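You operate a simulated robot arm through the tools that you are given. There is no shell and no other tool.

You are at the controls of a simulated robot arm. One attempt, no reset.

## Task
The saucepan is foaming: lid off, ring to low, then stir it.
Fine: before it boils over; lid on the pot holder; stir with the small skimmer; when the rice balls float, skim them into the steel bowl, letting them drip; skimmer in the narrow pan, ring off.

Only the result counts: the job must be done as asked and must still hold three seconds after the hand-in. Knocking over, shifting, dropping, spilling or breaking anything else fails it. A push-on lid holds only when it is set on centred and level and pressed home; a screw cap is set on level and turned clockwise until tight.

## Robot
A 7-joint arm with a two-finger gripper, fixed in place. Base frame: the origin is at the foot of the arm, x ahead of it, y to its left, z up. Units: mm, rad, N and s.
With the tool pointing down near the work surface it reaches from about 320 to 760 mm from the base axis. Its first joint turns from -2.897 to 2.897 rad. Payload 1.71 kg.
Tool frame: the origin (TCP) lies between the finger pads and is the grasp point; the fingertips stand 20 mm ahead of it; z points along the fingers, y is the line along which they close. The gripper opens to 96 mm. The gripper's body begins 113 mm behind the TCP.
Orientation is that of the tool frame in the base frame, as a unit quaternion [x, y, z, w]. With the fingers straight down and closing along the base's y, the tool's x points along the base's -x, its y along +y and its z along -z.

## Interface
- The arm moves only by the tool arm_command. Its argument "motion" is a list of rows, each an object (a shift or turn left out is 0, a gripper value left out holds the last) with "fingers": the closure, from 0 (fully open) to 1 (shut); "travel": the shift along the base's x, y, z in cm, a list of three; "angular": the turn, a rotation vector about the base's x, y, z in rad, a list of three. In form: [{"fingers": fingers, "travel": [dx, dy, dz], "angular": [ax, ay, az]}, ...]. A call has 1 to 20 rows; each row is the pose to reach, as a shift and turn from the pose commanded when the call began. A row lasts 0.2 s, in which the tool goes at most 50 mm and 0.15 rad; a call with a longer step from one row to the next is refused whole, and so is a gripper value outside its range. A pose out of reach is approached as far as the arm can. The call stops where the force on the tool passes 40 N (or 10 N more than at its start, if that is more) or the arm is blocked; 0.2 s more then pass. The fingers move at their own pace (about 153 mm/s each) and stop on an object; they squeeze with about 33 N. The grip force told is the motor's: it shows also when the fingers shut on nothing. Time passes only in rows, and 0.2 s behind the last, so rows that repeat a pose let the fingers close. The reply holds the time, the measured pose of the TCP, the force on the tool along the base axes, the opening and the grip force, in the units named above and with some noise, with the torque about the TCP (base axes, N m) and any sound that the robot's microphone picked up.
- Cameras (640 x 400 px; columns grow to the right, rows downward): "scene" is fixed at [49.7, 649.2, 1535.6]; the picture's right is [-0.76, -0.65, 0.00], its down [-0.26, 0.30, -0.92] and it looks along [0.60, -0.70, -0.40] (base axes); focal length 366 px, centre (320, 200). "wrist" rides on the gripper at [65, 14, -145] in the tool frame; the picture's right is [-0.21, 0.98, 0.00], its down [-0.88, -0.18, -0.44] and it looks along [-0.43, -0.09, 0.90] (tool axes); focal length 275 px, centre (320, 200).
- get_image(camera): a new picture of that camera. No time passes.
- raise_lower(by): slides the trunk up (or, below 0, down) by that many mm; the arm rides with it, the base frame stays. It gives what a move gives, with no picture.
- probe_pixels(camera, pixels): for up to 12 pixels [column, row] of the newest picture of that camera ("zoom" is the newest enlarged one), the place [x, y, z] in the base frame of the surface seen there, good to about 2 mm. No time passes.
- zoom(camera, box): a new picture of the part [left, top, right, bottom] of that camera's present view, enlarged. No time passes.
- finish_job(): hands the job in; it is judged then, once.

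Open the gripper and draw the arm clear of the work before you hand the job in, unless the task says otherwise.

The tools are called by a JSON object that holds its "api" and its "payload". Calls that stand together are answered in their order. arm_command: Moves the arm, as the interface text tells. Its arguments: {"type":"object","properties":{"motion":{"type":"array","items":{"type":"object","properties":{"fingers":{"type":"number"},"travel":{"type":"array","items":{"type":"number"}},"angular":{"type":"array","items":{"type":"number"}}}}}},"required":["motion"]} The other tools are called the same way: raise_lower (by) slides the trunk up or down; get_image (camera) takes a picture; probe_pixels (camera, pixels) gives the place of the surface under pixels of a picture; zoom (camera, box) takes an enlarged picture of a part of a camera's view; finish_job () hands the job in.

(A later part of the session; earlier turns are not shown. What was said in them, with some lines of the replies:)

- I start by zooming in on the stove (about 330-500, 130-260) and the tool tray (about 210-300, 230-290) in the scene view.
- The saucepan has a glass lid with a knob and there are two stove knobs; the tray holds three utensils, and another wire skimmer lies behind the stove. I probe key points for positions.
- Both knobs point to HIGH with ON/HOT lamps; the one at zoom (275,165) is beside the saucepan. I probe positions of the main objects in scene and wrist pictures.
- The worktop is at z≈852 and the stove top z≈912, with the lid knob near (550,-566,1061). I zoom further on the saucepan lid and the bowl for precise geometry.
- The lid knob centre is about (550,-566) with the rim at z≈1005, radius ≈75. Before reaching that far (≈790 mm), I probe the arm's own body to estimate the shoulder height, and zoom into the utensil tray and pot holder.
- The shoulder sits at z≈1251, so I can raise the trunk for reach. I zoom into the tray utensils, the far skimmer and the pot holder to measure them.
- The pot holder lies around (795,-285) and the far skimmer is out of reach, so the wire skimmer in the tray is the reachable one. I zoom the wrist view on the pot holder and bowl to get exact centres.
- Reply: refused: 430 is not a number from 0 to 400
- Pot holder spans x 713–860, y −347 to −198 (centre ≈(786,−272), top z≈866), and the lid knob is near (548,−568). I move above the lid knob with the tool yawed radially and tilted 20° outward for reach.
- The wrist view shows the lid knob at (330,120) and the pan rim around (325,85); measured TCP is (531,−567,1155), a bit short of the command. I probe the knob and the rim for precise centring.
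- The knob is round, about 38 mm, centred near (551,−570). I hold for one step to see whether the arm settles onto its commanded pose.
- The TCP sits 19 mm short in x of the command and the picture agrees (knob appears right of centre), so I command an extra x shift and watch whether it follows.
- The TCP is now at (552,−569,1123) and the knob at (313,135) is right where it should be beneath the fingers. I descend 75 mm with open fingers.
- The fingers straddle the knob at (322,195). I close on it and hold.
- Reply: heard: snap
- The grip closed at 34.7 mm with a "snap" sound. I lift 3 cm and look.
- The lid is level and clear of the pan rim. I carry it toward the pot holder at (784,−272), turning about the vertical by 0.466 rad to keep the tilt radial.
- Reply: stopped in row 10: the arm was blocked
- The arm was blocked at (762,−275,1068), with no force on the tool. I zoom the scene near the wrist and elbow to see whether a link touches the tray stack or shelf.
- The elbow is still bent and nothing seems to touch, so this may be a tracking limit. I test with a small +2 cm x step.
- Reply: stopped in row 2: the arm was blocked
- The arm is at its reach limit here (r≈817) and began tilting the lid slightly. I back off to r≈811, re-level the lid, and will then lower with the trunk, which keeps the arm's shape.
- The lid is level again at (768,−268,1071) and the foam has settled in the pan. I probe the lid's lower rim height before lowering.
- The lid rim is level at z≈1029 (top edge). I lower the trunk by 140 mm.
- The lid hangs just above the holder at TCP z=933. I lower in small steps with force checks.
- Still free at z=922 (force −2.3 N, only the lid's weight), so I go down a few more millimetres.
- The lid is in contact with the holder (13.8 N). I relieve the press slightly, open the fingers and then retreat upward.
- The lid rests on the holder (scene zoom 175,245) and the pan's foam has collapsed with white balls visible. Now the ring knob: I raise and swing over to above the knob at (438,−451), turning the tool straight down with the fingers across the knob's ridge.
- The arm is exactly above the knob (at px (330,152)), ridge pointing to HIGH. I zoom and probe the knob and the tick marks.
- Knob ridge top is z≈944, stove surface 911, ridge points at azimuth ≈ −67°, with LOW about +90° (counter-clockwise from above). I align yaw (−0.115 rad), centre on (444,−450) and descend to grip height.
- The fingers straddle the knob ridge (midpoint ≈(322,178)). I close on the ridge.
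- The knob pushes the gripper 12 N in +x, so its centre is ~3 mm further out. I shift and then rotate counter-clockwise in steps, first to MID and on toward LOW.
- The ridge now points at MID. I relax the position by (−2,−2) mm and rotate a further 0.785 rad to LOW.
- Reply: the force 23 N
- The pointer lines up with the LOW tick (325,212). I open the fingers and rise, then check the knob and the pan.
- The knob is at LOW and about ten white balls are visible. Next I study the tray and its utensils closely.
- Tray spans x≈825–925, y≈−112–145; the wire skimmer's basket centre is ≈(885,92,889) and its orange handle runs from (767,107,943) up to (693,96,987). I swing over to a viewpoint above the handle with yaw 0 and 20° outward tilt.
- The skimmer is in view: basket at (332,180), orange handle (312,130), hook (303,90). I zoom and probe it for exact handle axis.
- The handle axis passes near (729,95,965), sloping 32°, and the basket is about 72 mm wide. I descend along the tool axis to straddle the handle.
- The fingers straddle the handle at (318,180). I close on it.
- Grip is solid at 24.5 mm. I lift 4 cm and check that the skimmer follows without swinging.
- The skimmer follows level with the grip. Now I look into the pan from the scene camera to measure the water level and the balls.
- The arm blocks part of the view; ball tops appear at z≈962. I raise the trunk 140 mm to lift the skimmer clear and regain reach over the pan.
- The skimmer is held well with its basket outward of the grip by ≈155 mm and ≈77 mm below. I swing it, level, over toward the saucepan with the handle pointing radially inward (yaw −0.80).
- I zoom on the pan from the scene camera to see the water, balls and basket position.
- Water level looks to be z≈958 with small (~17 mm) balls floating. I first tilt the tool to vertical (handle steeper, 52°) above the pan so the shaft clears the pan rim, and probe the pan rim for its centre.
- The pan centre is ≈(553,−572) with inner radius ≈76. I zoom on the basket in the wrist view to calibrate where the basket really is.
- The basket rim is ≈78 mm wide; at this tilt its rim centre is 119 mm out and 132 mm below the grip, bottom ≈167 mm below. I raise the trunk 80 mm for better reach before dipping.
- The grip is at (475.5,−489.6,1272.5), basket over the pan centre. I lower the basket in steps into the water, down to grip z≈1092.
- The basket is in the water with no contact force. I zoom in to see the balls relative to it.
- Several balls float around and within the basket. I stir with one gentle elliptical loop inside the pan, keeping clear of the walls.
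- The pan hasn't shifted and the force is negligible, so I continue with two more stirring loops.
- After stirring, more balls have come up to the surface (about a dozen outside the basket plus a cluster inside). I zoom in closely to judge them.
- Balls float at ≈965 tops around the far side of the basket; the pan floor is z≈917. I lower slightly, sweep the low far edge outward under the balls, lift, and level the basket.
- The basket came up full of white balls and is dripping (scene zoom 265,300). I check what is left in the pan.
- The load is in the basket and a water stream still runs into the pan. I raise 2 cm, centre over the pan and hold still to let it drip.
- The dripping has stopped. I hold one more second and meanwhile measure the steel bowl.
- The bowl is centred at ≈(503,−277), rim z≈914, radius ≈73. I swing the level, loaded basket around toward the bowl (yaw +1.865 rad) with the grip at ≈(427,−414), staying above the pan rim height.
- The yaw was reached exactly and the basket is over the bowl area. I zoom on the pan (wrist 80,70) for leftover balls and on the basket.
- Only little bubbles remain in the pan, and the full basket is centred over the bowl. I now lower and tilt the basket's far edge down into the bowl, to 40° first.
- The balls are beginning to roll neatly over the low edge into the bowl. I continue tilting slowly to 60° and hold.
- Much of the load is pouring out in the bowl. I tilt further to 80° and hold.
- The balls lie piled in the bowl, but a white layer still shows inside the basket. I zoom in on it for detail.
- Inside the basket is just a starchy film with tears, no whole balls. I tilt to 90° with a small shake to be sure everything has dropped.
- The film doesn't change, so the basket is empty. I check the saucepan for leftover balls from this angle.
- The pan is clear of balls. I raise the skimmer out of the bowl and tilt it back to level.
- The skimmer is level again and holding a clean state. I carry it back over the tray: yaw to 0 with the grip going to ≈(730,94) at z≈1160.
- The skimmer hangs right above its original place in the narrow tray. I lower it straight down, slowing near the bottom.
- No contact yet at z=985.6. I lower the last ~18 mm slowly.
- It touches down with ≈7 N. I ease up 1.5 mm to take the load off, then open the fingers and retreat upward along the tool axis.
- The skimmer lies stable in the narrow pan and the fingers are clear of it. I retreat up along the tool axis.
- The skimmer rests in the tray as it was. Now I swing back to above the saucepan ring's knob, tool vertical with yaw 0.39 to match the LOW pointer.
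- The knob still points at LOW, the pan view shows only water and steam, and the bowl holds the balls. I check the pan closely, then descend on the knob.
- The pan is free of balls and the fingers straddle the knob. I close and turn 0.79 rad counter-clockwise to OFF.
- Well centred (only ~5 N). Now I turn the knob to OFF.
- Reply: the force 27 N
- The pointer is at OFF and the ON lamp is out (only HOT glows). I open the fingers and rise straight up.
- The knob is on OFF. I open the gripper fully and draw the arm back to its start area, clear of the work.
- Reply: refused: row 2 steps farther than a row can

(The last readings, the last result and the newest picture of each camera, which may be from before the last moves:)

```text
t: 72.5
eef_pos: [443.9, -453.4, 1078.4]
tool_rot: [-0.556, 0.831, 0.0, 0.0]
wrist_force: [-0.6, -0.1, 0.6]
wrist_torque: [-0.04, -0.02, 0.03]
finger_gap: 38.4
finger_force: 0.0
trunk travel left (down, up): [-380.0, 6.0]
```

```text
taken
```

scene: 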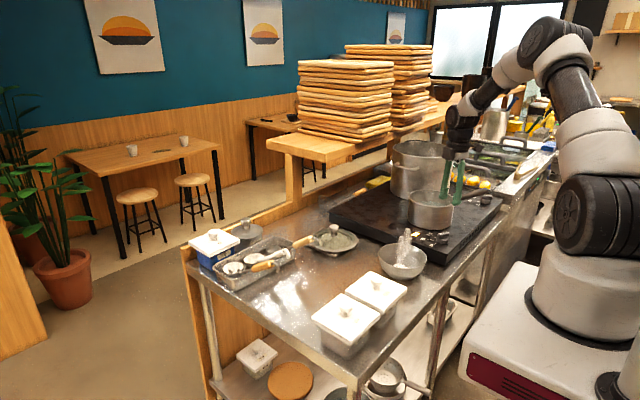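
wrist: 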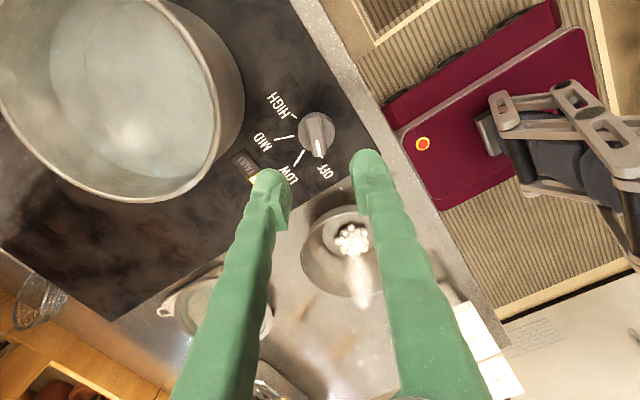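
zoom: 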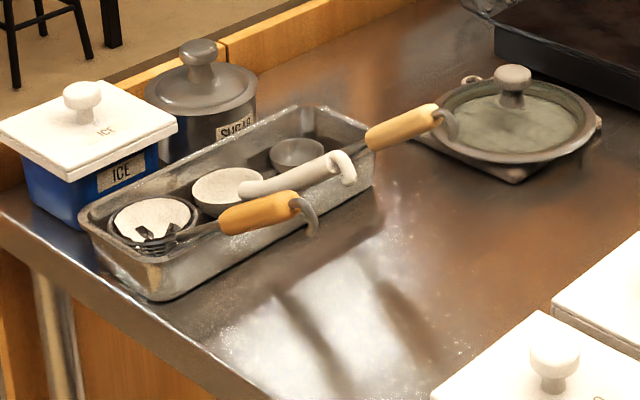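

The steps were too long and refused; everything in the views is in place (lid on holder, balls in bowl, skimmer in tray, knob OFF). I retreat with shorter steps.

{"api": "arm_command", "payload": {"motion": [{"fingers": 0, "travel": [-0.5, 0.3, 4.0]}, {"travel": [-1.5, 1.0, 8.0]}, {"travel": [-3.5, 2.0, 11.5]}, {"travel": [-6.0, 3.5, 14.5]}, {"travel": [-8.5, 5.5, 17.0]}, {"travel": [-11.0, 7.5, 19.0]}, {"travel": [-12.5, 8.5, 21.0]}]}}

{"api": "get_image", "payload": {"camera": "scene"}}

{"api": "get_image", "payload": {"camera": "wrist"}}

{"api": "zoom", "payload": {"camera": "scene", "box": [390, 170, 490, 290]}}

```text
t: 74.1
eef_pos: [318.4, -367.4, 1288.5]
tool_rot: [-0.556, 0.831, -0.001, 0.0]
wrist_force: [0.5, 0.5, 0.3]
wrist_torque: [-0.02, 0.01, -0.01]
finger_gap: 96.0
finger_force: 0.1
trunk travel left (down, up): [-380.0, 6.0]
```

```text
taken
```

scene: 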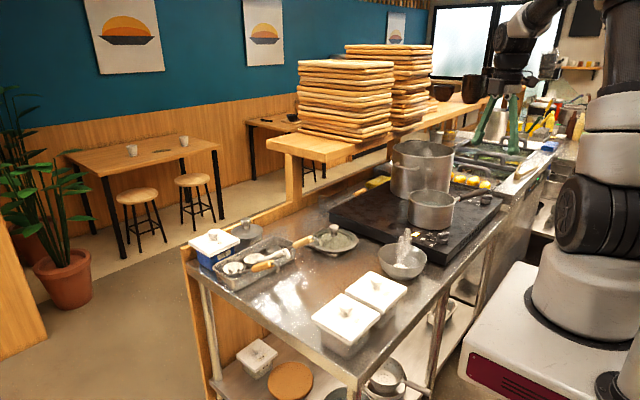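

```text
taken
```

wrist: 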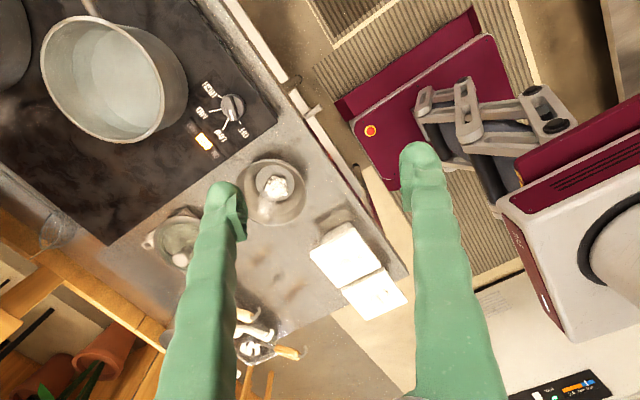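

```text
3.33 times, centred on (440, 230) of scene
```

zoom: 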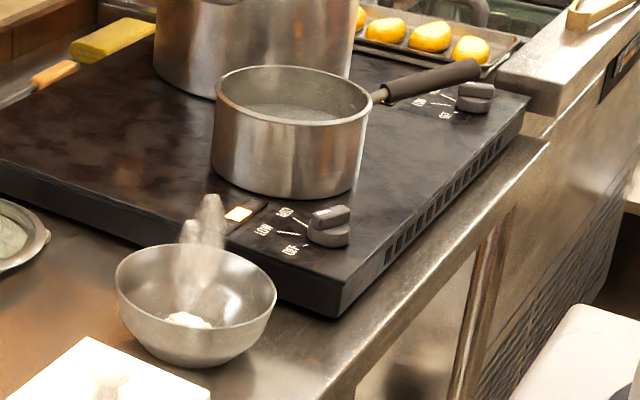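

Everything looks in place. As a last check I compare the tray's and lid's position with the earlier view and the knob's state.

{"api": "zoom", "payload": {"camera": "scene", "box": [205, 225, 335, 305]}}

{"api": "zoom", "payload": {"camera": "wrist", "box": [30, 0, 310, 230]}}

```text
4.92 times, centred on (270, 265) of scene
```

zoom: 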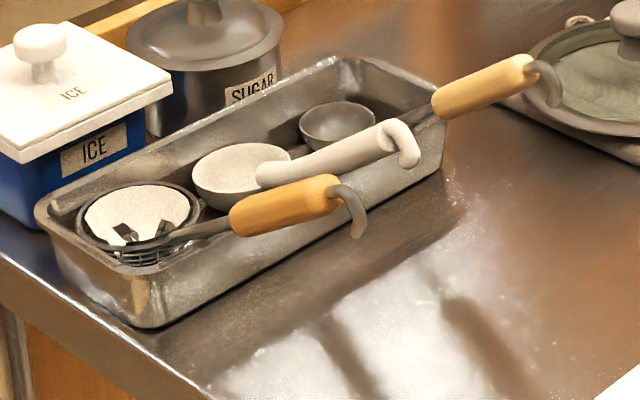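

```text
1.74 times, centred on (170, 115) of wrist
```

zoom: 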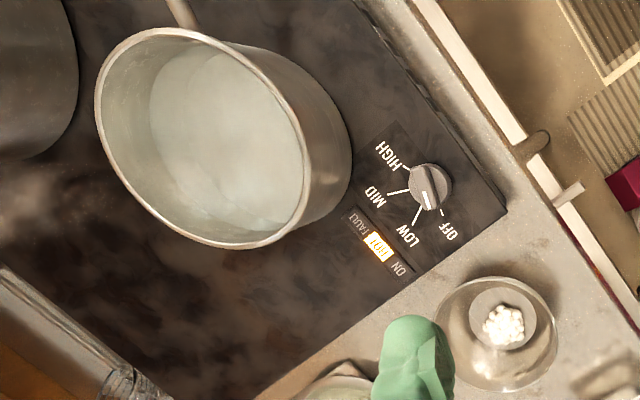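

The tray moved only ~1 mm in view, if at all, and the pan and bowl look right. I zoom on the knob once more to make sure it sits on OFF.

{"api": "zoom", "payload": {"camera": "wrist", "box": [180, 70, 260, 160]}}

{"api": "zoom", "payload": {"camera": "scene", "box": [415, 215, 465, 255]}}

```text
4.44 times, centred on (220, 115) of wrist
```

zoom: 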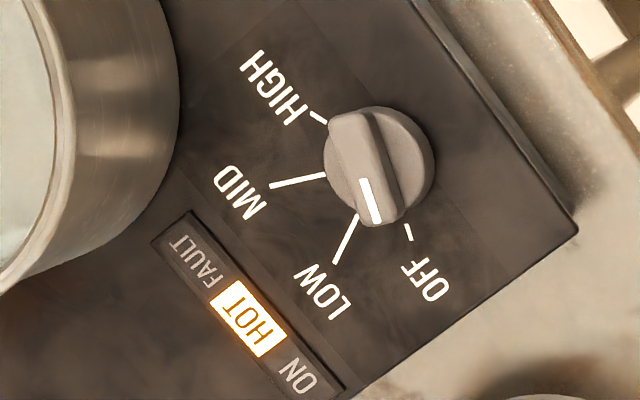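

```text
10.00 times, centred on (440, 235) of scene
```

zoom: 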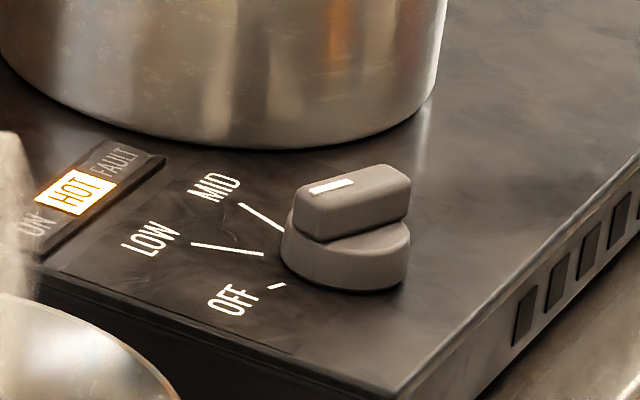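

The pointer's ridge is parallel to the OFF tick and the ON lamp is dark; lid on holder, balls in the steel bowl, skimmer in the narrow pan, arm clear with an open gripper. I hand the job in.

{"api": "finish_job", "payload": {}}

```text
The job is handed in.
```

The job is done and handed in. The last pictures before hand-in showed:

- **Lid:** taken off and resting on the pot holder. It sits about 20 mm towards the arm from the holder's centre, because that was as far as the arm could reach.
- **Ring:** turned to low after the lid came off, then to off at the end. The ON lamp is out; HOT is still lit.
- **Stir:** three loops with the small wire skimmer. No boil-over showed in the pictures I took.
- **Rice balls:** one scoop brought them all up. I let them drip over the pan until the stream stopped, then tipped them into the steel bowl. None were visible in the pan or on the counter afterwards. A white film stayed inside the skimmer's basket, with no whole balls in it.
- **Skimmer:** back in the narrow pan where it had been lying. I took the long tray of utensils to be the narrow pan.

Nothing was knocked over or spilled that I could see. The tray may have moved about a millimetre when I set the skimmer down. The arm is back at its start position with the gripper open.
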